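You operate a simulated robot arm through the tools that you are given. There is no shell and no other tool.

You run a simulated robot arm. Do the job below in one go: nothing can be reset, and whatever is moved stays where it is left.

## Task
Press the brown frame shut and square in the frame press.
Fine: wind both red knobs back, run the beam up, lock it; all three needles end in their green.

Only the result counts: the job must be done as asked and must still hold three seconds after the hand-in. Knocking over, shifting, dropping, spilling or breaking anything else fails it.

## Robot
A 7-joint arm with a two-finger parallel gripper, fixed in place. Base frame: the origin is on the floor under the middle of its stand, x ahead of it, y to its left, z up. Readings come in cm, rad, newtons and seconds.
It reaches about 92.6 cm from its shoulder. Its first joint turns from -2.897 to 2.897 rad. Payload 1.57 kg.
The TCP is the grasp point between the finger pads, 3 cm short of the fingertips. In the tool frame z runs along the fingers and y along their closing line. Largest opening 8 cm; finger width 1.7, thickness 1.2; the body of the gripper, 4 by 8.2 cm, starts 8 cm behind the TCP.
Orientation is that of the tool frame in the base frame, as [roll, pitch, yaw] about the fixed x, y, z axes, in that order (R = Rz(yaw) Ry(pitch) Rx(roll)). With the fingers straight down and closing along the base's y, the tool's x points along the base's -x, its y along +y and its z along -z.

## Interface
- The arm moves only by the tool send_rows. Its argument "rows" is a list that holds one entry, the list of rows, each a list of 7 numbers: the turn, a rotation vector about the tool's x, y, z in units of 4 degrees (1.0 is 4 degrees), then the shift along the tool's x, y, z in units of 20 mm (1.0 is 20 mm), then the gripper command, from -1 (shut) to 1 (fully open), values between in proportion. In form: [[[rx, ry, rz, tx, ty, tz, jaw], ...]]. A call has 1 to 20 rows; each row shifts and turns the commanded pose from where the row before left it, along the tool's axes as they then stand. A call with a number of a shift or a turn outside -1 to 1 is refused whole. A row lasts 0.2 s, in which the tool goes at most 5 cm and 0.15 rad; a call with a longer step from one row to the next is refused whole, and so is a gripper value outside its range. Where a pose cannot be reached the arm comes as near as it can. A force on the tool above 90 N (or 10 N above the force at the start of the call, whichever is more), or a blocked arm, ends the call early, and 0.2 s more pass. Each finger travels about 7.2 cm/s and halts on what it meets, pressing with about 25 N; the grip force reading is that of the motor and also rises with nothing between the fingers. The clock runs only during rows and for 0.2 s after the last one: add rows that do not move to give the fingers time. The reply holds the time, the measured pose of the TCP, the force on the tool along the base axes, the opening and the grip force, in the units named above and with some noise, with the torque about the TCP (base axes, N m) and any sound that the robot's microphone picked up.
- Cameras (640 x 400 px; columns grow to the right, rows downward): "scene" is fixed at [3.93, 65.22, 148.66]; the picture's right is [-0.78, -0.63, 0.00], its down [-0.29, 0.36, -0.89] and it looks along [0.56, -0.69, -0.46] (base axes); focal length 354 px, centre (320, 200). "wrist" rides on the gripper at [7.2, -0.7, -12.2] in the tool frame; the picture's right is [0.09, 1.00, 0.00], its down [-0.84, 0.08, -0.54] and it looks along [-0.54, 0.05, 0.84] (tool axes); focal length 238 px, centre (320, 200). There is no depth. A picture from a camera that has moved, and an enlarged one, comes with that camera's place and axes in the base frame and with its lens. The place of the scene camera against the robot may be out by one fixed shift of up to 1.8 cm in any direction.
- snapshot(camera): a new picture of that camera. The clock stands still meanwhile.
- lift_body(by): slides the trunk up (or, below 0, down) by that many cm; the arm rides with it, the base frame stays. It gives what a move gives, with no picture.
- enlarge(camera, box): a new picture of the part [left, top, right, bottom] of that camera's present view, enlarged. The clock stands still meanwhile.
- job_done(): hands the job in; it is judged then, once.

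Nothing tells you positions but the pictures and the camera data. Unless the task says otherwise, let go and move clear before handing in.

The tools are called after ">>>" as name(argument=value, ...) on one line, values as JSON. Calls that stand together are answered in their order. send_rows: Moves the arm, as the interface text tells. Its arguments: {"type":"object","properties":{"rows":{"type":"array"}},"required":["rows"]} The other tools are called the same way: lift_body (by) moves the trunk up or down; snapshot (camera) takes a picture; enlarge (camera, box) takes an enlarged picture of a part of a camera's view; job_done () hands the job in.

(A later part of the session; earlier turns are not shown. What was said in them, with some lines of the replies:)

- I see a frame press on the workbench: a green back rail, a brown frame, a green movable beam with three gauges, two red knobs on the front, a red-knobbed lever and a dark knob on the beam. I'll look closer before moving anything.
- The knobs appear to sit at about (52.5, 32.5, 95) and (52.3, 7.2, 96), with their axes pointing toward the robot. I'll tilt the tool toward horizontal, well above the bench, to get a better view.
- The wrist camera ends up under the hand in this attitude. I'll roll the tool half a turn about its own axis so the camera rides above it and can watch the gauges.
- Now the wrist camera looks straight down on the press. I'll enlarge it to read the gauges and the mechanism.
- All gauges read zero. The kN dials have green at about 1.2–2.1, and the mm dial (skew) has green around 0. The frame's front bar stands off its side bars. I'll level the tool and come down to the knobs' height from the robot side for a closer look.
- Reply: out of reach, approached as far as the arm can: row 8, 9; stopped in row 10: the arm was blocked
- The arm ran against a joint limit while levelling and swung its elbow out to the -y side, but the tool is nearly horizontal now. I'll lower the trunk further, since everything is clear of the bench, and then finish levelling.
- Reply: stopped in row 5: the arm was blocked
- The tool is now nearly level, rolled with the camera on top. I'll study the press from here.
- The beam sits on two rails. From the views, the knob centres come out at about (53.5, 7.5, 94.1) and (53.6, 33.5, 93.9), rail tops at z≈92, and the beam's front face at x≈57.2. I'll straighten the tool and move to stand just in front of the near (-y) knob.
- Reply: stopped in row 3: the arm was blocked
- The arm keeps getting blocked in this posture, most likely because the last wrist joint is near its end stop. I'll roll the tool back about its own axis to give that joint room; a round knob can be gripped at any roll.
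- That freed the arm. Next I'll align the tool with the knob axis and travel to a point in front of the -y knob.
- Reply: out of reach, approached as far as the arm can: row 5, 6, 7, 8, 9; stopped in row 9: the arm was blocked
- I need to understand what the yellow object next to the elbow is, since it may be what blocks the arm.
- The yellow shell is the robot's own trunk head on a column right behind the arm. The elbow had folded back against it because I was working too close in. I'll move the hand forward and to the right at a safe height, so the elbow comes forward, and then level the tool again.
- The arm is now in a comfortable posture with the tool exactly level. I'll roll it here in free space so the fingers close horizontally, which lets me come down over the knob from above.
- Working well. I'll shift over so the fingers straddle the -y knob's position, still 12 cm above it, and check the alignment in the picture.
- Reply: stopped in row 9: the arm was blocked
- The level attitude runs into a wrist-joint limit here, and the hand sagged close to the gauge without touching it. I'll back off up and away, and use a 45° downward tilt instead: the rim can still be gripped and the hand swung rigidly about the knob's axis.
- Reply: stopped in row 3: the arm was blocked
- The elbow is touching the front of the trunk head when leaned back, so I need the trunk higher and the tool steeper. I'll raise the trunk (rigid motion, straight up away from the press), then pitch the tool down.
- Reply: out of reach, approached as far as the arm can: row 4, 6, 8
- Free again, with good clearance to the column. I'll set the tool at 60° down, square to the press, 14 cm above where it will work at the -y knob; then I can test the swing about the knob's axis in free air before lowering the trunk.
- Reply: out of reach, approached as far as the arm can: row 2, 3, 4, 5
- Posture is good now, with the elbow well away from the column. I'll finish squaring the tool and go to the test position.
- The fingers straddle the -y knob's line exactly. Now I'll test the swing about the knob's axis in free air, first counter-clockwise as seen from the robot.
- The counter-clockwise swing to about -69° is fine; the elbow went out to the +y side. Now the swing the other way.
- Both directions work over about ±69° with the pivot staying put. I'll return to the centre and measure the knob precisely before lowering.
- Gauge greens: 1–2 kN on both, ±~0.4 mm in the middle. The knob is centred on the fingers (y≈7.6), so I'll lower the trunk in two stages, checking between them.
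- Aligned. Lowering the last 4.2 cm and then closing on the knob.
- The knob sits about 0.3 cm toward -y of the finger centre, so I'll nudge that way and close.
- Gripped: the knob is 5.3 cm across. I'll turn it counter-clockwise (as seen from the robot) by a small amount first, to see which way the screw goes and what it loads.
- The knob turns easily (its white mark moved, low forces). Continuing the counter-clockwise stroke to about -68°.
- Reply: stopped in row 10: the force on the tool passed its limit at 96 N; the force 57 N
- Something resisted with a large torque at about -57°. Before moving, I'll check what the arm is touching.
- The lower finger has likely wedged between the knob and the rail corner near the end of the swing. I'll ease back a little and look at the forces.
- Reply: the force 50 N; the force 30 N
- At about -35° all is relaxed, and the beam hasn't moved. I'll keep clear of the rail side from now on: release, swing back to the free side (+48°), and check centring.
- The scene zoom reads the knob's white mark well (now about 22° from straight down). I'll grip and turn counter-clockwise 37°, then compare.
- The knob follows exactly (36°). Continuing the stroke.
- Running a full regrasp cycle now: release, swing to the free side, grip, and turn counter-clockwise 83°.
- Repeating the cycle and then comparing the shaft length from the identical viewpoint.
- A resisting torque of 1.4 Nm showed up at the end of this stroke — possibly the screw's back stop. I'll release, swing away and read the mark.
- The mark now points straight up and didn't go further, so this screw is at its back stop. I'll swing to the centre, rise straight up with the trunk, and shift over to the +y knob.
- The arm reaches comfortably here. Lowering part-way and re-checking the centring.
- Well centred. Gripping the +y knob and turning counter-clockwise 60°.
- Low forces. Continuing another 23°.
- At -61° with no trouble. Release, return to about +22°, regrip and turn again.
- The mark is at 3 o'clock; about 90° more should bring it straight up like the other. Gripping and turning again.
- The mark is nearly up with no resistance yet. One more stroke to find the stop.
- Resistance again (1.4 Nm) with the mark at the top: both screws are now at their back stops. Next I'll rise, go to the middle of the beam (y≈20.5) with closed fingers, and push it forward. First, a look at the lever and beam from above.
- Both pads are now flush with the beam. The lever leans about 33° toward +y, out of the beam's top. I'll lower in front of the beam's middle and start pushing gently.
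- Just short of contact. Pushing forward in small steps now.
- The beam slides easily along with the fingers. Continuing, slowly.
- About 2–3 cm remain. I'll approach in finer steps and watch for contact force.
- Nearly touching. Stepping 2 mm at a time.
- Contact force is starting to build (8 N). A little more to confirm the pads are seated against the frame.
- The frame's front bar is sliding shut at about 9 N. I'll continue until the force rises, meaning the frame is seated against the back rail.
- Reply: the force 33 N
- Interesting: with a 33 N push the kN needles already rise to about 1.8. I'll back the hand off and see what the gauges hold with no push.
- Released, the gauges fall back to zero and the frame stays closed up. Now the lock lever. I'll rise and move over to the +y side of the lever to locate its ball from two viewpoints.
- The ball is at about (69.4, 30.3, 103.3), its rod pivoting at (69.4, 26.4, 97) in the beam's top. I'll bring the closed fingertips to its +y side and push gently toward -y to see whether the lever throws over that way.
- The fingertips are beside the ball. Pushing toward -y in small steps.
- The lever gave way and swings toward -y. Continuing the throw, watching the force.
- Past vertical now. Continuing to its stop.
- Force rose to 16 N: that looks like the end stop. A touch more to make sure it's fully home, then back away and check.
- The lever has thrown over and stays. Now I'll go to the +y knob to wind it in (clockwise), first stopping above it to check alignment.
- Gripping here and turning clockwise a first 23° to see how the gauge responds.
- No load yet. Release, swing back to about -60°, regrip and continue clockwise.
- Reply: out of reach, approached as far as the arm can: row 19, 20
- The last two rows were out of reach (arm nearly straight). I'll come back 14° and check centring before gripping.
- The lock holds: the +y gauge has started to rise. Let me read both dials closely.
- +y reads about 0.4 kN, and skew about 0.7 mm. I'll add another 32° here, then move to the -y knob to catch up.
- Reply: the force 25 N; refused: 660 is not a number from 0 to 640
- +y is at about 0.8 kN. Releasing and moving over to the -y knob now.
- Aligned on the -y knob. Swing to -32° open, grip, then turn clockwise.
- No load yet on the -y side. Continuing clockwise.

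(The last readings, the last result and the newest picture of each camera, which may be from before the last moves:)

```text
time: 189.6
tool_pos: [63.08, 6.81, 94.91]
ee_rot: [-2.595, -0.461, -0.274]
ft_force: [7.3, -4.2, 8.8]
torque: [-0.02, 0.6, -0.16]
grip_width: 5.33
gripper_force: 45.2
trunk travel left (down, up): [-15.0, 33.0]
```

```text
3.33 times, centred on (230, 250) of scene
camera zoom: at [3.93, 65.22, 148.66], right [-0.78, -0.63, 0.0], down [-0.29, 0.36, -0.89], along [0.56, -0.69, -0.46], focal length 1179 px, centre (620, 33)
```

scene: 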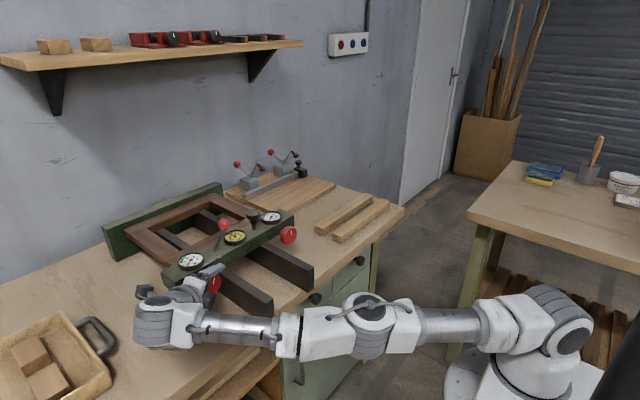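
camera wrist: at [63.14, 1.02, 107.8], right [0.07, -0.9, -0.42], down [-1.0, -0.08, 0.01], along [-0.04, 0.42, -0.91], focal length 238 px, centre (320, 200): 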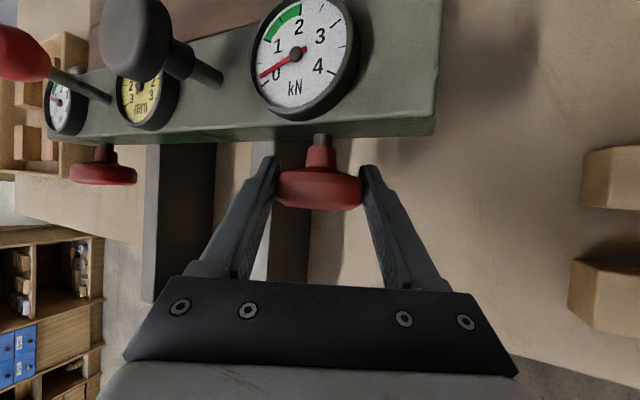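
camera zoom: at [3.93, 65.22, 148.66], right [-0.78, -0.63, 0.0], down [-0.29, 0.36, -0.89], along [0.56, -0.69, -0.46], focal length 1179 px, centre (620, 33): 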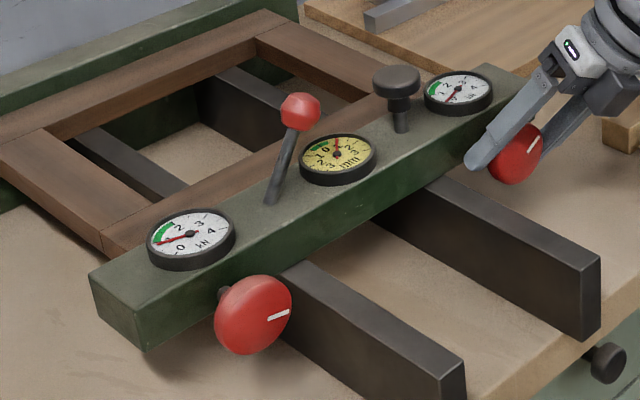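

>>> enlarge(camera="scene", box=[216, 222, 254, 248])

>>> enlarge(camera="scene", box=[250, 204, 290, 230])

>>> enlarge(camera="scene", box=[170, 245, 210, 275])

```text
15.38 times, centred on (235, 235) of scene
camera zoom: at [3.93, 65.22, 148.66], right [-0.78, -0.63, 0.0], down [-0.29, 0.36, -0.89], along [0.56, -0.69, -0.46], focal length 5441 px, centre (1628, -338)
```

zoom: 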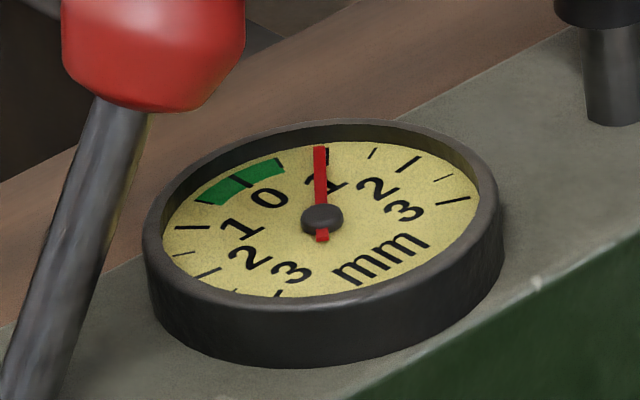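

```text
15.38 times, centred on (270, 217) of scene
camera zoom: at [3.93, 65.22, 148.66], right [-0.78, -0.63, 0.0], down [-0.29, 0.36, -0.89], along [0.56, -0.69, -0.46], focal length 5441 px, centre (1089, -62)
```

zoom: 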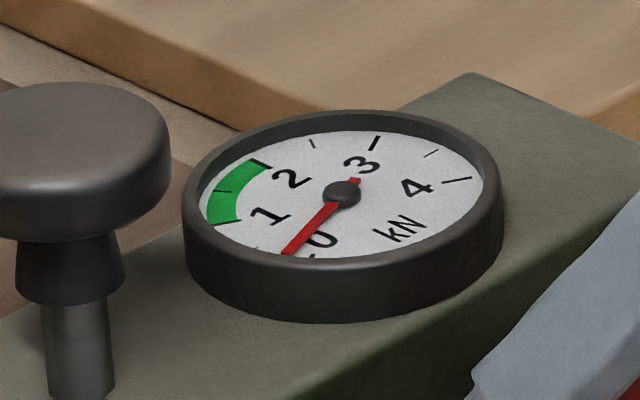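

```text
13.33 times, centred on (190, 260) of scene
camera zoom: at [3.93, 65.22, 148.66], right [-0.78, -0.63, 0.0], down [-0.29, 0.36, -0.89], along [0.56, -0.69, -0.46], focal length 4716 px, centre (2053, -600)
```

zoom: 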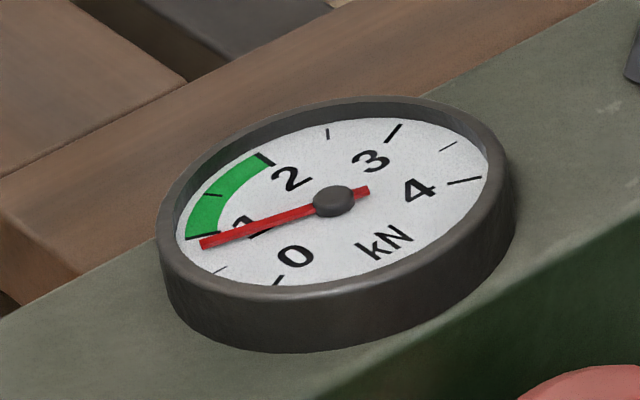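

Readings: +y ≈ 0.9, -y ≈ 0.15, skew +1.0 mm. Continuing the -y knob clockwise.

>>> send_rows(rows=[[[0.996, 0, 0.575, 0, 0.035, 0, -1], [0.996, 0, 0.575, 0, 0.035, 0, -1], [0.996, 0, 0.575, 0, 0.035, 0, -1], [0.996, 0, 0.575, 0, 0.035, 0, -1], [0.996, 0, 0.575, 0, 0.035, 0, -1], [0, 0, 0, 0, 0, 0, -1]]])

>>> enlarge(camera="scene", box=[250, 204, 290, 230])

>>> enlarge(camera="scene", box=[216, 222, 254, 248])

```text
time: 191.0
tool_pos: [63.05, 6.67, 94.79]
ee_rot: [-2.185, -0.322, -0.433]
ft_force: [11.9, -1.5, 15.0]
torque: [0.08, 0.22, 0.3]
grip_width: 5.36
gripper_force: 45.2
trunk travel left (down, up): [-15.0, 33.0]
```

```text
15.38 times, centred on (270, 217) of scene
camera zoom: at [3.93, 65.22, 148.66], right [-0.78, -0.63, 0.0], down [-0.29, 0.36, -0.89], along [0.56, -0.69, -0.46], focal length 5441 px, centre (1089, -62)
```

zoom: 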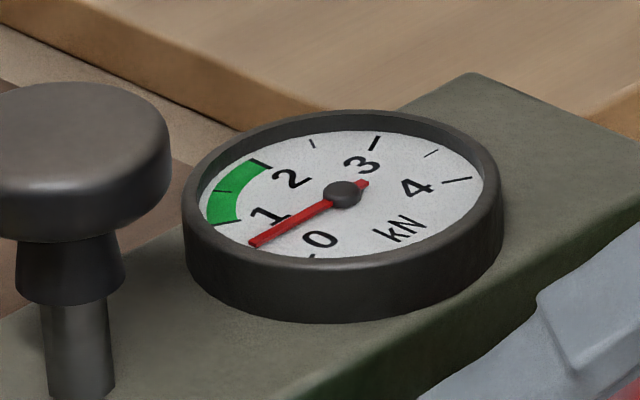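

```text
15.38 times, centred on (235, 235) of scene
camera zoom: at [3.93, 65.22, 148.66], right [-0.78, -0.63, 0.0], down [-0.29, 0.36, -0.89], along [0.56, -0.69, -0.46], focal length 5441 px, centre (1628, -338)
```

zoom: 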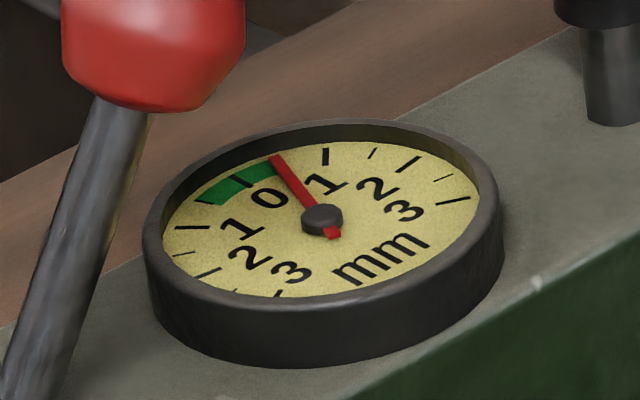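

-y ≈ 0.5 kN, skew ≈ +0.45 mm. About 60° more on this knob. Releasing, swinging back, regripping.

>>> send_rows(rows=[[[0, 0, 0, 0, 0, 0, 0.5], [0, 0, 0, 0, 0, 0, 0.5], [-0.996, 0, -0.575, 0, -0.035, 0, 0.5], [-0.996, 0, -0.575, 0, -0.035, 0, 0.5], [-0.996, 0, -0.575, 0, -0.035, 0, 0.5], [-0.996, 0, -0.575, 0, -0.035, 0, 0.5], [-0.996, 0, -0.575, 0, -0.035, 0, 0.5], [-0.996, 0, -0.575, 0, -0.035, 0, 0.5], [-0.996, 0, -0.575, 0, -0.035, 0, 0.5], [-0.996, 0, -0.575, 0, -0.035, 0, 0.5], [-0.996, 0, -0.575, 0, -0.035, 0, 0.5], [-0.996, 0, -0.575, 0, -0.035, 0, 0.5], [-0.996, 0, -0.575, 0, -0.035, 0, 0.5], [-0.996, 0, -0.575, 0, -0.035, 0, 0.5], [-0.996, 0, -0.575, 0, -0.035, 0, 0.5], [-0.996, 0, -0.575, 0, -0.035, 0, 0.5], [-0.996, 0, -0.575, 0, -0.035, 0, 0.5], [0, 0, 0, 0, 0, 0, 0.5]]])

>>> snapshot(camera="wrist")

>>> enlarge(camera="scene", box=[216, 222, 254, 248])

```text
time: 194.8
tool_pos: [63.03, 7.6, 95.05]
ee_rot: [2.776, -0.494, 0.171]
ft_force: [-0.5, -0.6, -0.5]
torque: [0.03, 0.02, -0.02]
grip_width: 6.0
gripper_force: 0.0
trunk travel left (down, up): [-15.0, 33.0]
```

```text
taken
camera wrist: at [63.27, 12.86, 108.26], right [0.07, -0.93, 0.36], down [-1.0, -0.05, 0.07], along [-0.05, -0.36, -0.93], focal length 238 px, centre (320, 200)
```

wrist: 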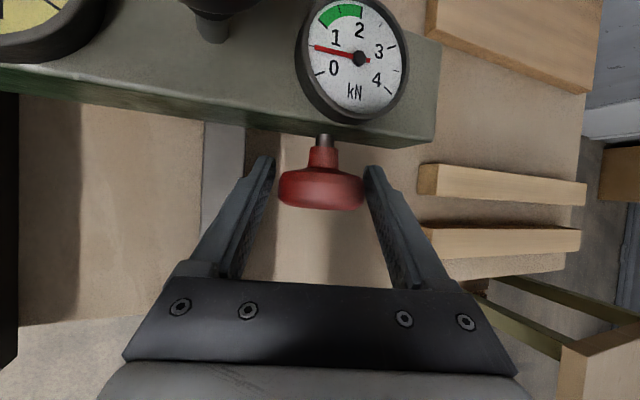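

```text
15.38 times, centred on (235, 235) of scene
camera zoom: at [3.93, 65.22, 148.66], right [-0.78, -0.63, 0.0], down [-0.29, 0.36, -0.89], along [0.56, -0.69, -0.46], focal length 5441 px, centre (1628, -338)
```

zoom: 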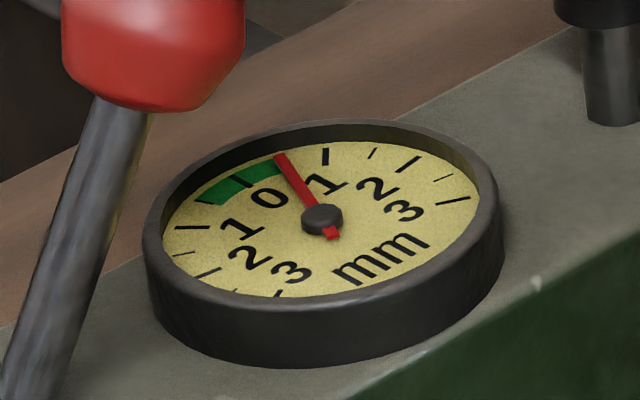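

The setting held after release. Gripping and turning 46° more.

>>> send_rows(rows=[[[0, 0, 0, 0, 0, 0, -1], [0, 0, 0, 0, 0, 0, -1], [0.996, 0, 0.575, 0, 0.035, 0, -1], [0.996, 0, 0.575, 0, 0.035, 0, -1], [0.996, 0, 0.575, 0, 0.035, 0, -1], [0.996, 0, 0.575, 0, 0.035, 0, -1], [0.996, 0, 0.575, 0, 0.035, 0, -1], [0.996, 0, 0.575, 0, 0.035, 0, -1], [0.996, 0, 0.575, 0, 0.035, 0, -1], [0.996, 0, 0.575, 0, 0.035, 0, -1], [0.996, 0, 0.575, 0, 0.035, 0, -1], [0.996, 0, 0.575, 0, 0.035, 0, -1], [0, 0, 0, 0, 0, 0, -1]]])

>>> enlarge(camera="scene", box=[250, 204, 290, 230])

>>> enlarge(camera="scene", box=[216, 222, 254, 248])

>>> enlarge(camera="scene", box=[170, 245, 210, 275])

```text
time: 197.6
tool_pos: [63.12, 6.83, 95.09]
ee_rot: [-2.596, -0.46, -0.275]
ft_force: [6.1, 0.2, 12.2]
torque: [0.05, 0.46, -0.19]
grip_width: 5.3
gripper_force: 44.6
trunk travel left (down, up): [-15.0, 33.0]
```

```text
15.38 times, centred on (270, 217) of scene
camera zoom: at [3.93, 65.22, 148.66], right [-0.78, -0.63, 0.0], down [-0.29, 0.36, -0.89], along [0.56, -0.69, -0.46], focal length 5441 px, centre (1089, -62)
```

zoom: 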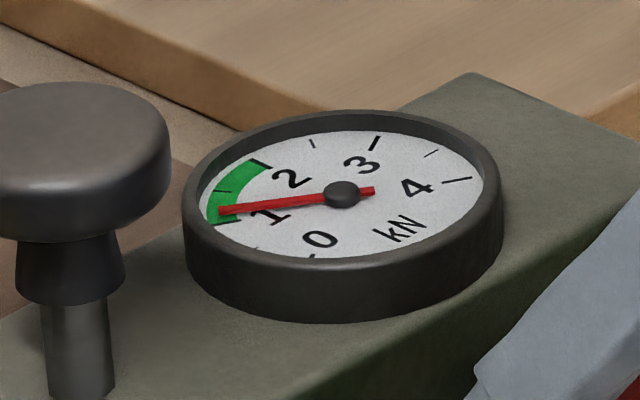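

```text
15.38 times, centred on (235, 235) of scene
camera zoom: at [3.93, 65.22, 148.66], right [-0.78, -0.63, 0.0], down [-0.29, 0.36, -0.89], along [0.56, -0.69, -0.46], focal length 5441 px, centre (1628, -338)
```

zoom: 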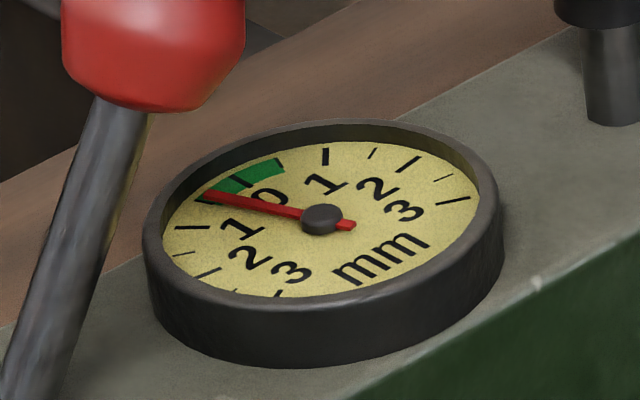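

```text
13.33 times, centred on (190, 260) of scene
camera zoom: at [3.93, 65.22, 148.66], right [-0.78, -0.63, 0.0], down [-0.29, 0.36, -0.89], along [0.56, -0.69, -0.46], focal length 4716 px, centre (2053, -600)
```

zoom: 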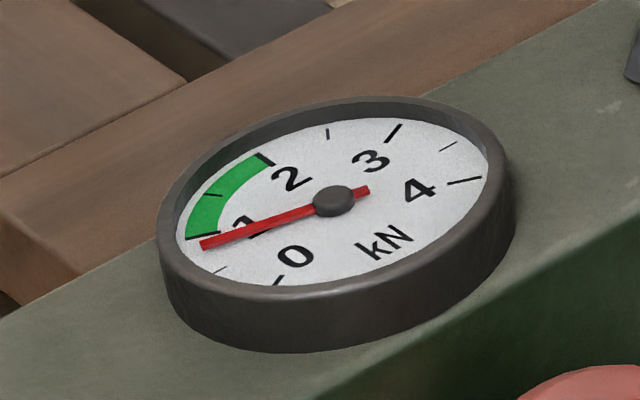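

-y ≈ 1.17 kN, skew ≈ -0.45 mm, +y ≈ 0.9. Another 14° here, then I'll finish on the +y knob.

>>> send_rows(rows=[[[0.996, 0, 0.575, 0, 0.035, 0, -1], [0.996, 0, 0.575, 0, 0.035, 0, -1], [0.996, 0, 0.575, 0, 0.035, 0, -1], [0, 0, 0, 0, 0, 0, -1], [0, 0, 0, 0, 0, 0, 0.5], [0, 0, 0, 0, 0, 0, 0.5]]])

>>> enlarge(camera="scene", box=[250, 204, 290, 230])

>>> enlarge(camera="scene", box=[216, 222, 254, 248])

```text
time: 199.0
tool_pos: [63.11, 6.58, 94.75]
ee_rot: [-2.348, -0.381, -0.377]
ft_force: [0.3, -0.6, 0.2]
torque: [-0.01, 0.0, -0.04]
grip_width: 6.02
gripper_force: 0.1
trunk travel left (down, up): [-15.0, 33.0]
```

```text
15.38 times, centred on (270, 217) of scene
camera zoom: at [3.93, 65.22, 148.66], right [-0.78, -0.63, 0.0], down [-0.29, 0.36, -0.89], along [0.56, -0.69, -0.46], focal length 5441 px, centre (1089, -62)
```

zoom: 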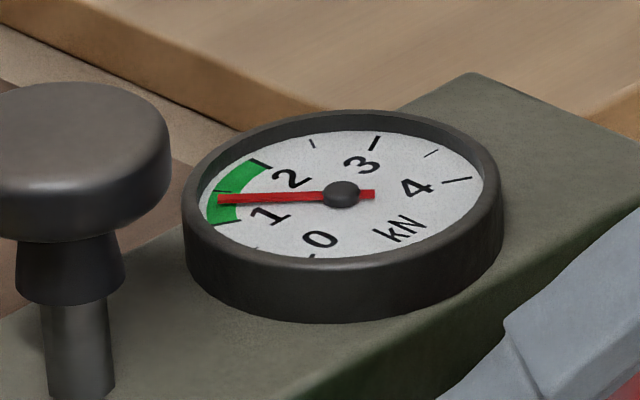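

```text
15.38 times, centred on (235, 235) of scene
camera zoom: at [3.93, 65.22, 148.66], right [-0.78, -0.63, 0.0], down [-0.29, 0.36, -0.89], along [0.56, -0.69, -0.46], focal length 5441 px, centre (1628, -338)
```

zoom: 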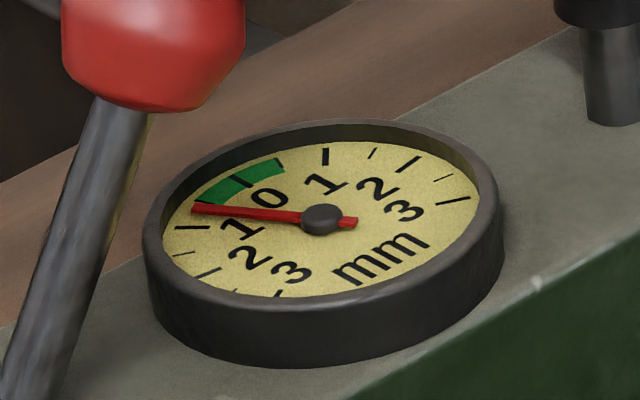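

-y ≈ 1.35 kN (green), skew ≈ -0.7 mm. Now back to the +y knob for about 40°.

>>> send_rows(rows=[[[-0.996, 0, -0.575, 0, -0.035, 0, 0.5], [-0.996, 0, -0.575, 0, -0.035, 0, 0.5], [-0.996, 0, -0.575, 0, -0.035, 0, 0.5], [-0.996, 0, -0.575, 0, -0.035, 0, 0.5], [-0.996, 0, -0.575, 0, -0.035, 0, 0.5], [-0.996, 0, -0.575, 0, -0.035, 0, 0.5], [-0.996, 0, -0.575, 0, -0.035, 0, 0.5], [-0.996, 0, -0.575, 0, -0.035, 0, 0.5], [-0.996, 0, -0.575, 0, -0.035, 0, 0.5], [0, 0, 0, 0, 0, 0, 0.5]]])

>>> snapshot(camera="wrist")

>>> lift_body(by=13)

>>> send_rows(rows=[[[0, 0, 0, 0, -0.9, 0, 0.5], [0, 0, 0, 0, -0.9, 0, 0.5], [0, 0, 0, 0, -0.9, 0, 0.5], [0, 0, 0, 0, -0.9, 0, 0.5], [0, 0, 0, 0, -0.9, 0, 0.5], [0, 0, 0, 0, -0.9, 0, 0.5], [0, 0, 0, 0, -0.9, 0, 0.5], [0, 0, 0, 0, -0.9, 0, 0.5], [0, 0, 0, 0, -0.9, 0, 0.5], [0, 0, 0, 0, -0.9, 0, 0.5], [0, 0, 0, 0, -0.9, 0, 0.5], [0, 0, 0, 0, -0.9, 0, 0.5], [0, 0, 0, 0, -0.9, 0, 0.5], [0, 0, 0, 0, -0.9, 0, 0.5], [0, 0, 0, 0, 0, 0, 0.5]]])

>>> snapshot(camera="wrist")

```text
time: 201.2
tool_pos: [63.02, 7.3, 95.19]
ee_rot: [3.14, -0.524, -0.011]
ft_force: [0.4, -0.1, 0.7]
torque: [-0.05, 0.0, 0.02]
grip_width: 5.98
gripper_force: 0.1
trunk travel left (down, up): [-15.0, 33.0]
```

```text
taken
camera wrist: at [63.23, 8.03, 109.26], right [0.07, -1.0, 0.05], down [-1.0, -0.07, 0.05], along [-0.05, -0.05, -1.0], focal length 238 px, centre (320, 200)
```

wrist: 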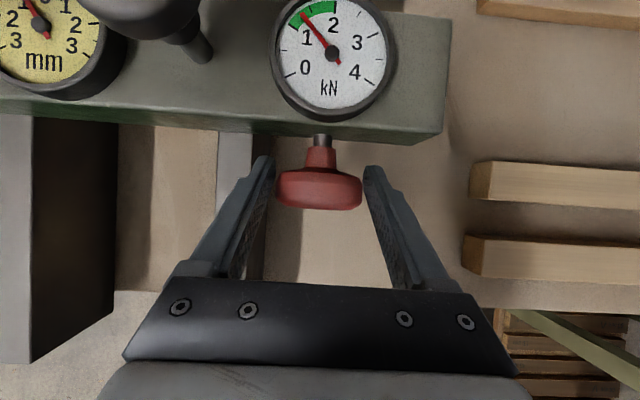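

```text
time: 202.8
tool_pos: [63.11, 7.21, 108.09]
ee_rot: [-3.141, -0.524, -0.012]
ft_force: [0.4, 0.1, 0.6]
torque: [0.0, -0.02, -0.01]
grip_width: 5.99
gripper_force: 0.1
trunk travel left (down, up): [-28.0, 20.0]
```

```text
time: 206.0
tool_pos: [63.44, 32.39, 108.1]
ee_rot: [-3.141, -0.524, -0.013]
ft_force: [-0.2, -0.2, -0.8]
torque: [-0.03, -0.02, 0.0]
grip_width: 6.04
gripper_force: 0.1
trunk travel left (down, up): [-28.0, 20.0]
```

```text
taken
camera wrist: at [63.5, 33.18, 122.21], right [0.07, -1.0, 0.04], down [-1.0, -0.07, 0.05], along [-0.05, -0.05, -1.0], focal length 238 px, centre (320, 200)
```

wrist: 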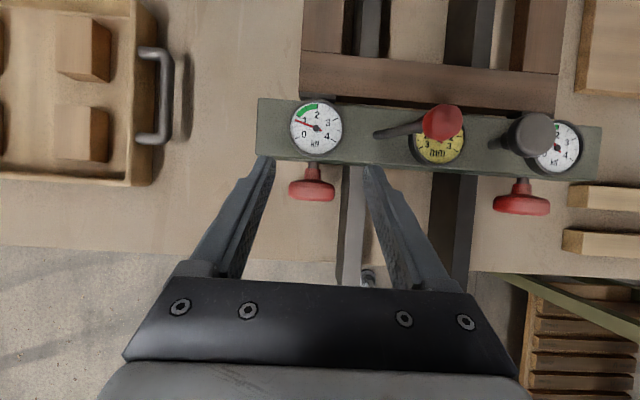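

>>> send_rows(rows=[[[0, 0, 0, 0, -0.13, 0, 0.5], [0, 0, 0, 0, 0, 0, 0.5]]])

>>> lift_body(by=-9)

>>> snapshot(camera="wrist")

```text
time: 206.6
tool_pos: [63.29, 32.71, 108.09]
ee_rot: [-3.14, -0.524, -0.011]
ft_force: [-1.1, 0.6, 0.6]
torque: [-0.03, -0.01, 0.04]
grip_width: 6.0
gripper_force: 0.0
trunk travel left (down, up): [-28.0, 20.0]
```

```text
time: 207.8
tool_pos: [63.34, 32.6, 99.08]
ee_rot: [-3.14, -0.524, -0.012]
ft_force: [-0.1, 0.0, -0.6]
torque: [0.01, -0.06, 0.01]
grip_width: 6.0
gripper_force: 0.0
trunk travel left (down, up): [-19.0, 29.0]
```

```text
taken
camera wrist: at [63.46, 33.41, 113.29], right [0.07, -1.0, 0.04], down [-1.0, -0.07, 0.05], along [-0.05, -0.05, -1.0], focal length 238 px, centre (320, 200)
```

wrist: 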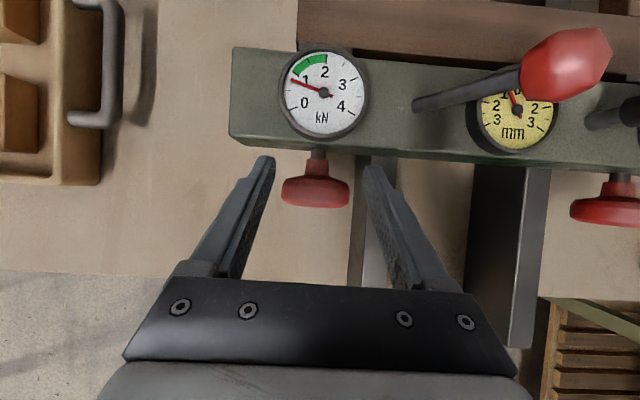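

>>> send_rows(rows=[[[0, 0, 0, 0, -0.08, 0, 0.5], [0, 0, 0, 0, 0, 0, 0.5]]])

>>> lift_body(by=-4.05)

>>> snapshot(camera="wrist")

```text
time: 208.4
tool_pos: [63.33, 32.83, 99.04]
ee_rot: [3.142, -0.524, -0.013]
ft_force: [0.2, 0.1, -0.5]
torque: [0.01, -0.01, -0.02]
grip_width: 6.01
gripper_force: 0.1
trunk travel left (down, up): [-19.0, 29.0]
```

```text
time: 209.2
tool_pos: [63.36, 32.78, 95.03]
ee_rot: [-3.14, -0.523, -0.013]
ft_force: [0.1, -0.2, 0.3]
torque: [0.0, 0.0, -0.01]
grip_width: 5.97
gripper_force: 0.1
trunk travel left (down, up): [-15.0, 33.0]
```

```text
taken
camera wrist: at [63.45, 33.54, 109.22], right [0.07, -1.0, 0.04], down [-1.0, -0.07, 0.05], along [-0.05, -0.05, -1.0], focal length 238 px, centre (320, 200)
```

wrist: 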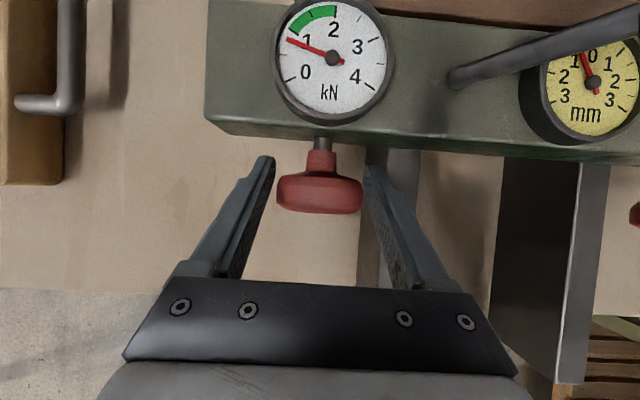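

Centred. Swing to -23°, grip, and turn clockwise about 37°.

>>> send_rows(rows=[[[-0.996, 0, -0.575, 0, -0.035, 0, 0.5], [-0.996, 0, -0.575, 0, -0.035, 0, 0.5], [-0.996, 0, -0.575, 0, -0.035, 0, 0.5], [-0.996, 0, -0.575, 0, -0.035, 0, 0.5], [-0.996, 0, -0.575, 0, -0.035, 0, 0.5], [0, 0, 0, 0, 0, 0, 0.5], [0, 0, 0, 0, 0, 0, -1], [0, 0, 0, 0, 0, 0, -1], [0.996, 0, 0.575, 0, 0.035, 0, -1], [0.996, 0, 0.575, 0, 0.035, 0, -1], [0.996, 0, 0.575, 0, 0.035, 0, -1], [0.996, 0, 0.575, 0, 0.035, 0, -1], [0.996, 0, 0.575, 0, 0.035, 0, -1], [0.996, 0, 0.575, 0, 0.035, 0, -1], [0, 0, 0, 0, 0, 0, -1]]])

>>> snapshot(camera="wrist")

>>> enlarge(camera="scene", box=[170, 245, 210, 275])

>>> enlarge(camera="wrist", box=[500, 0, 640, 120])

```text
time: 212.4
tool_pos: [63.24, 32.71, 95.26]
ee_rot: [-3.046, -0.521, -0.059]
ft_force: [1.5, -3.1, 3.0]
torque: [-0.05, 0.04, 0.42]
grip_width: 5.36
gripper_force: 44.4
trunk travel left (down, up): [-15.0, 33.0]
```

```text
taken
camera wrist: at [63.44, 32.31, 109.3], right [0.07, -1.0, -0.04], down [-1.0, -0.07, 0.04], along [-0.05, 0.03, -1.0], focal length 238 px, centre (320, 200)
```

wrist: 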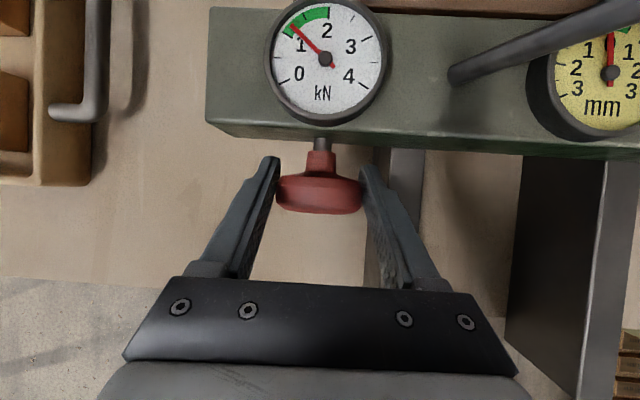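

```text
13.33 times, centred on (190, 260) of scene
camera zoom: at [3.93, 65.22, 148.66], right [-0.78, -0.63, 0.0], down [-0.29, 0.36, -0.89], along [0.56, -0.69, -0.46], focal length 4716 px, centre (2053, -600)
```

zoom: 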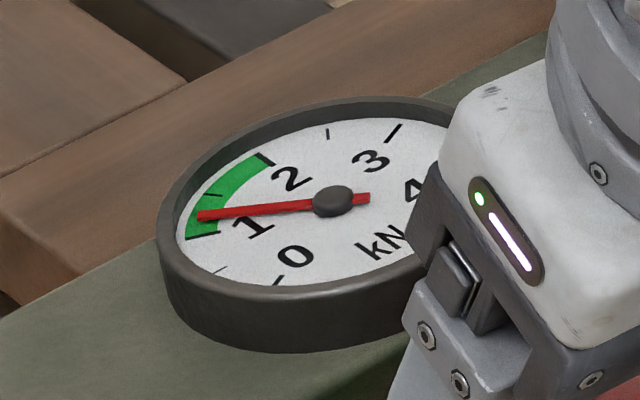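

```text
3.33 times, centred on (570, 60) of wrist
camera zoom: at [63.44, 32.31, 109.3], right [0.07, -1.0, -0.04], down [-1.0, -0.07, 0.04], along [-0.05, 0.03, -1.0], focal length 794 px, centre (-513, 667)
```

zoom: 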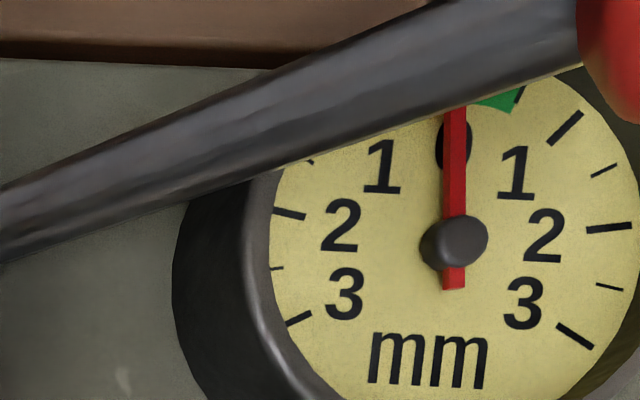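

All three are in the green now: +y ≈ 1.27, -y ≈ 1.35, skew ≈ 0. I'll add one small step here for margin, then release.

>>> send_rows(rows=[[[0.996, 0, 0.575, 0, 0.035, 0, -1], [0, 0, 0, 0, 0, 0, -1], [0, 0, 0, 0, 0, 0, 0.5], [0, 0, 0, 0, 0, 0, 0.5], [-0.996, 0, -0.575, 0, -0.035, 0, 0.5], [-0.996, 0, -0.575, 0, -0.035, 0, 0.5], [0, 0, 0, 0, 0, 0, 0.5]]])

>>> snapshot(camera="wrist")

>>> lift_body(by=14)

>>> snapshot(camera="wrist")

```text
time: 214.1
tool_pos: [63.32, 32.77, 95.08]
ee_rot: [3.14, -0.524, -0.011]
ft_force: [0.1, 0.0, -0.2]
torque: [-0.03, -0.02, -0.02]
grip_width: 6.0
gripper_force: 0.1
trunk travel left (down, up): [-15.0, 33.0]
```

```text
taken
camera wrist: at [63.42, 33.55, 109.24], right [0.07, -1.0, 0.05], down [-1.0, -0.07, 0.05], along [-0.05, -0.05, -1.0], focal length 238 px, centre (320, 200)
```

wrist: 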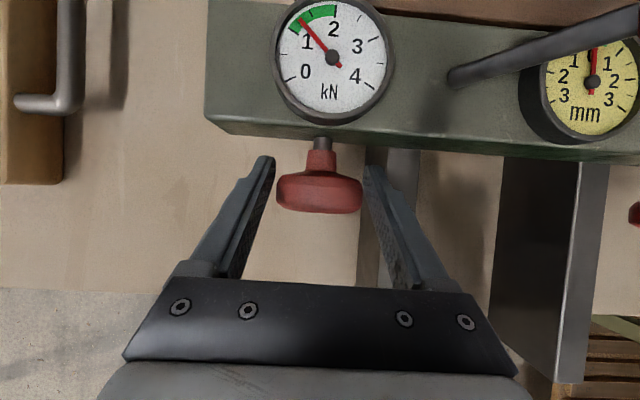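

```text
time: 215.7
tool_pos: [63.27, 32.72, 109.1]
ee_rot: [-3.141, -0.524, -0.013]
ft_force: [0.7, 0.5, 0.5]
torque: [0.01, 0.04, 0.0]
grip_width: 6.02
gripper_force: 0.0
trunk travel left (down, up): [-29.0, 19.0]
```

```text
taken
camera wrist: at [63.43, 33.55, 123.23], right [0.07, -1.0, 0.04], down [-1.0, -0.07, 0.05], along [-0.05, -0.05, -1.0], focal length 238 px, centre (320, 200)
```

wrist: 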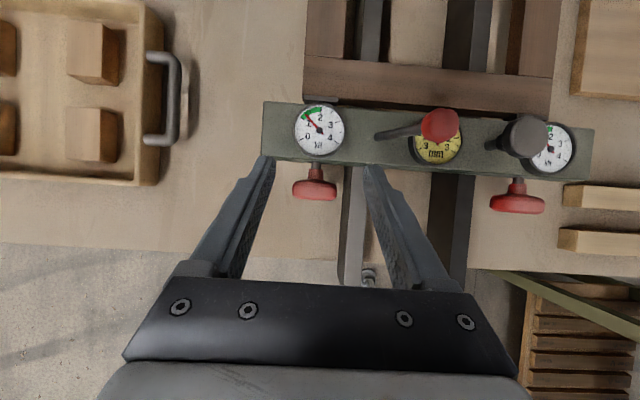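

Clear of the knobs. Backing away toward the robot, then reading all three dials.

>>> send_rows(rows=[[[0, 0, 0, -0.2, 0, -0.6, 0.5], [0, 0, 0, -0.2, 0, -0.6, 0.5], [0, 0, 0, -0.5, 0, -0.6, 0.5], [0, 0, 0, -0.5, 0, -0.6, 0.5], [0, 0, 0, -0.5, 0, -0.6, 0.5], [0, 0, 0, -0.5, 0, -0.4, 0.5], [0, 0, 0, -0.5, 0, -0.4, 0.5], [0, 0, 0, -0.5, 0, -0.4, 0.5], [0, 0, 0, 0, 0, 0, 0.5]]])

>>> enlarge(camera="scene", box=[170, 245, 210, 275])

>>> enlarge(camera="scene", box=[216, 222, 254, 248])

>>> enlarge(camera="scene", box=[250, 204, 290, 230])

>>> enlarge(camera="scene", box=[100, 170, 320, 310])

>>> snapshot(camera="wrist")

```text
time: 217.7
tool_pos: [53.15, 32.85, 113.02]
ee_rot: [-3.14, -0.525, -0.011]
ft_force: [0.5, 0.4, 0.1]
torque: [0.0, -0.04, -0.01]
grip_width: 6.0
gripper_force: 0.0
trunk travel left (down, up): [-29.0, 19.0]
```

```text
13.33 times, centred on (190, 260) of scene
camera zoom: at [3.93, 65.22, 148.66], right [-0.78, -0.63, 0.0], down [-0.29, 0.36, -0.89], along [0.56, -0.69, -0.46], focal length 4716 px, centre (2053, -600)
```

zoom: 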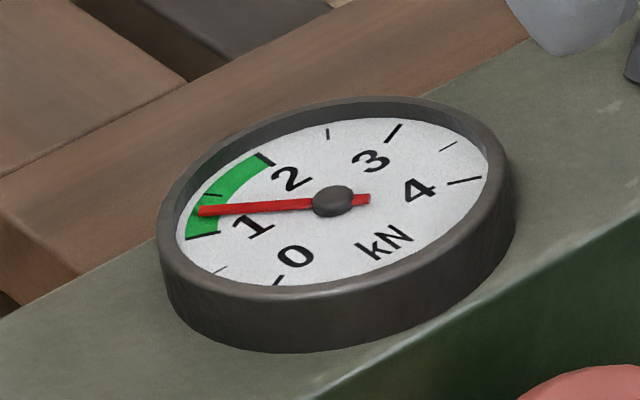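

```text
15.38 times, centred on (235, 235) of scene
camera zoom: at [3.93, 65.22, 148.66], right [-0.78, -0.63, 0.0], down [-0.29, 0.36, -0.89], along [0.56, -0.69, -0.46], focal length 5441 px, centre (1628, -338)
```

zoom: 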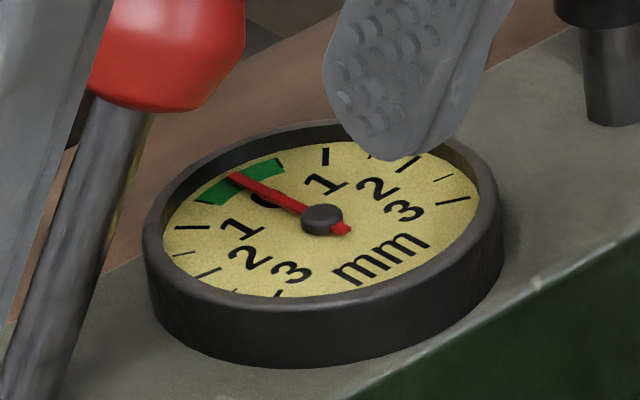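

```text
15.38 times, centred on (270, 217) of scene
camera zoom: at [3.93, 65.22, 148.66], right [-0.78, -0.63, 0.0], down [-0.29, 0.36, -0.89], along [0.56, -0.69, -0.46], focal length 5441 px, centre (1089, -62)
```

zoom: 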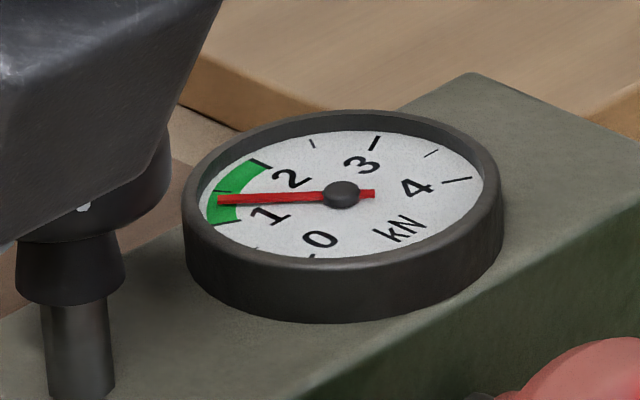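

```text
2.86 times, centred on (210, 240) of scene
camera zoom: at [3.93, 65.22, 148.66], right [-0.78, -0.63, 0.0], down [-0.29, 0.36, -0.89], along [0.56, -0.69, -0.46], focal length 1010 px, centre (634, 86)
```

zoom: 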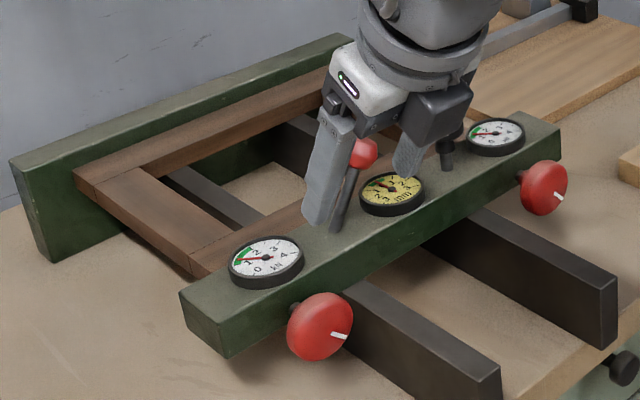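

```text
taken
camera wrist: at [53.31, 33.65, 127.17], right [0.07, -1.0, 0.04], down [-1.0, -0.07, 0.05], along [-0.05, -0.05, -1.0], focal length 238 px, centre (320, 200)
```

wrist: 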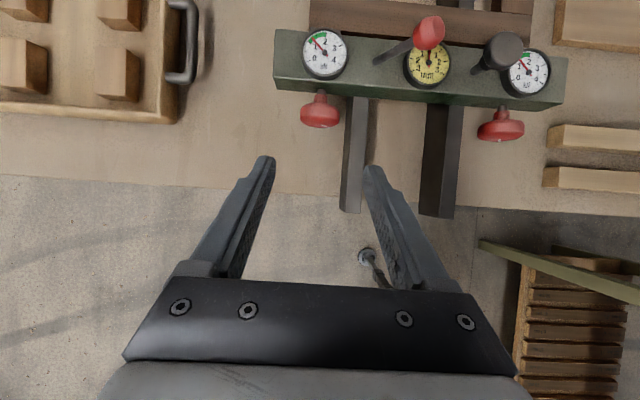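

All three needles sit in the green with the hand off. I'll check the frame joints, and wait a few seconds to see that the readings don't creep.

>>> send_rows(rows=[[[0, 0, 0, -0.4, 0, -0.5, 0.5], [0, 0, 0, -0.4, 0, -0.5, 0.5], [0, 0, 0, -0.4, 0, -0.5, 0.5], [0, 0, 0, -0.4, 0, -0.5, 0.5], [0, 0, 0, -0.4, 0, -0.5, 0.5], [0, 0, 0, -0.4, 0, -0.5, 0.5], [0, 0, 0, 0, 0, 0, 0.5], [0, 0, 0, 0, 0, 0, 0.5], [0, 0, 0, 0, 0, 0, 0.5], [0, 0, 0, 0, 0, 0, 0.5], [0, 0, 0, 0, 0, 0, 0.5], [0, 0, 0, 0, 0, 0, 0.5], [0, 0, 0, 0, 0, 0, 0.5], [0, 0, 0, 0, 0, 0, 0.5], [0, 0, 0, 0, 0, 0, 0.5], [0, 0, 0, 0, 0, 0, 0.5], [0, 0, 0, 0, 0, 0, 0.5], [0, 0, 0, 0, 0, 0, 0.5], [0, 0, 0, 0, 0, 0, 0.5], [0, 0, 0, 0, 0, 0, 0.5]]])

>>> enlarge(camera="scene", box=[110, 190, 210, 265])

>>> enlarge(camera="scene", box=[160, 180, 300, 280])

>>> enlarge(camera="scene", box=[200, 180, 270, 230])

>>> enlarge(camera="wrist", box=[250, 0, 600, 120])

>>> snapshot(camera="scene")

```text
time: 221.9
tool_pos: [46.0, 32.86, 115.88]
ee_rot: [3.141, -0.523, -0.013]
ft_force: [-0.3, -0.2, 0.0]
torque: [-0.01, -0.03, -0.01]
grip_width: 6.02
gripper_force: 0.1
trunk travel left (down, up): [-29.0, 19.0]
```

```text
5.33 times, centred on (160, 228) of scene
camera zoom: at [3.93, 65.22, 148.66], right [-0.78, -0.63, 0.0], down [-0.29, 0.36, -0.89], along [0.56, -0.69, -0.46], focal length 1886 px, centre (1173, 53)
```

zoom: 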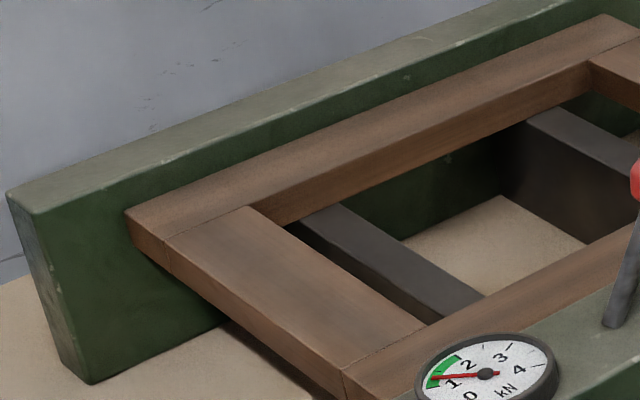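

```text
4.00 times, centred on (230, 230) of scene
camera zoom: at [3.93, 65.22, 148.66], right [-0.78, -0.63, 0.0], down [-0.29, 0.36, -0.89], along [0.56, -0.69, -0.46], focal length 1415 px, centre (680, 80)
```

zoom: 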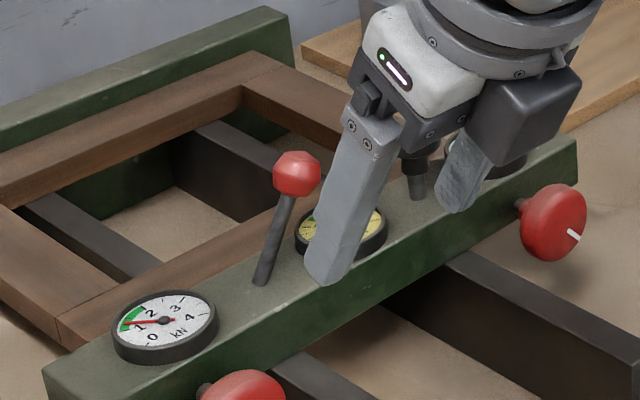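

```text
8.00 times, centred on (235, 205) of scene
camera zoom: at [3.93, 65.22, 148.66], right [-0.78, -0.63, 0.0], down [-0.29, 0.36, -0.89], along [0.56, -0.69, -0.46], focal length 2829 px, centre (1000, 160)
```

zoom: 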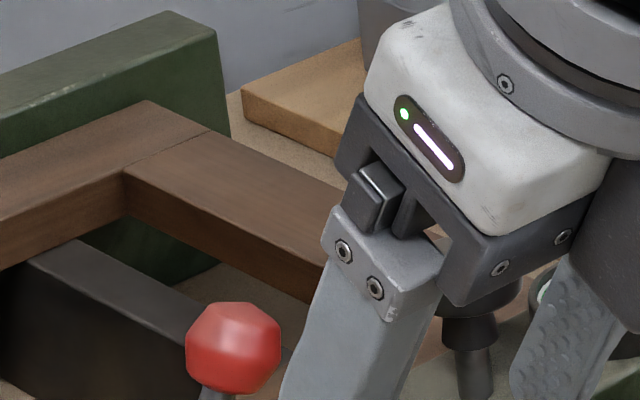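

```text
1.83 times, centred on (425, 60) of wrist
camera zoom: at [46.17, 33.7, 129.93], right [0.07, -1.0, 0.04], down [-1.0, -0.07, 0.05], along [-0.05, -0.05, -1.0], focal length 436 px, centre (128, 456)
```

zoom: 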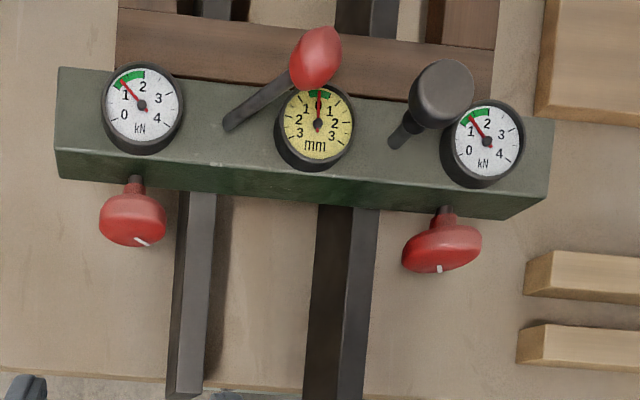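

```text
taken
```

scene: 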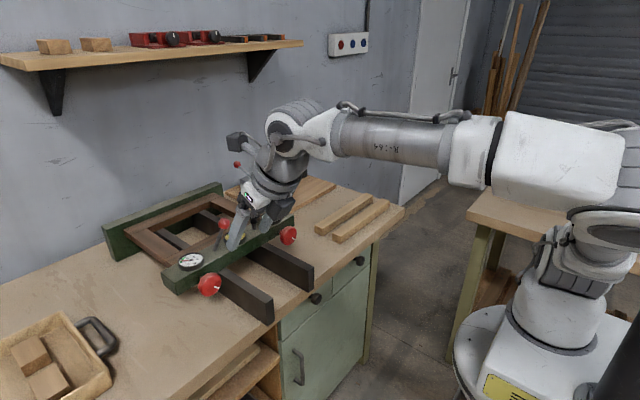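

The frame is shut and square in the press, and the hand is clear. After about four seconds with nothing touching it, both kN needles read about 1.35 (green is 1–2) and the mm needle is at about 0. The lever is thrown over and holding, the frame joints I could see are closed, and nothing else on the bench looks disturbed. Handing in.

>>> job_done()

```text
The job is handed in.
```

The frame is pressed shut and square, and I've handed the job in; no verdict came back. Nothing else on the bench looked disturbed.

- **Knobs:** I wound both red knobs back to their stops. After locking the beam, I wound them in again in turns to build the pressure evenly.
- **Beam:** I pushed it up at its middle until the frame seated against the back rail. Then I threw the lever over to its stop, and the lock held.
- **Needles:** about four seconds after I let go, both kN needles read about 1.35 (their green is 1 to 2). The mm needle sat at about 0, inside its green.
- **Frame:** the joints I could see are closed. The hand hid the right-hand front corner in the last pictures.

Early on, while winding the right-hand knob back, the hand jammed, most likely a finger wedged against the rail. The force limit stopped the move at 96 N. I eased off and saw no damage, and the beam had not moved.
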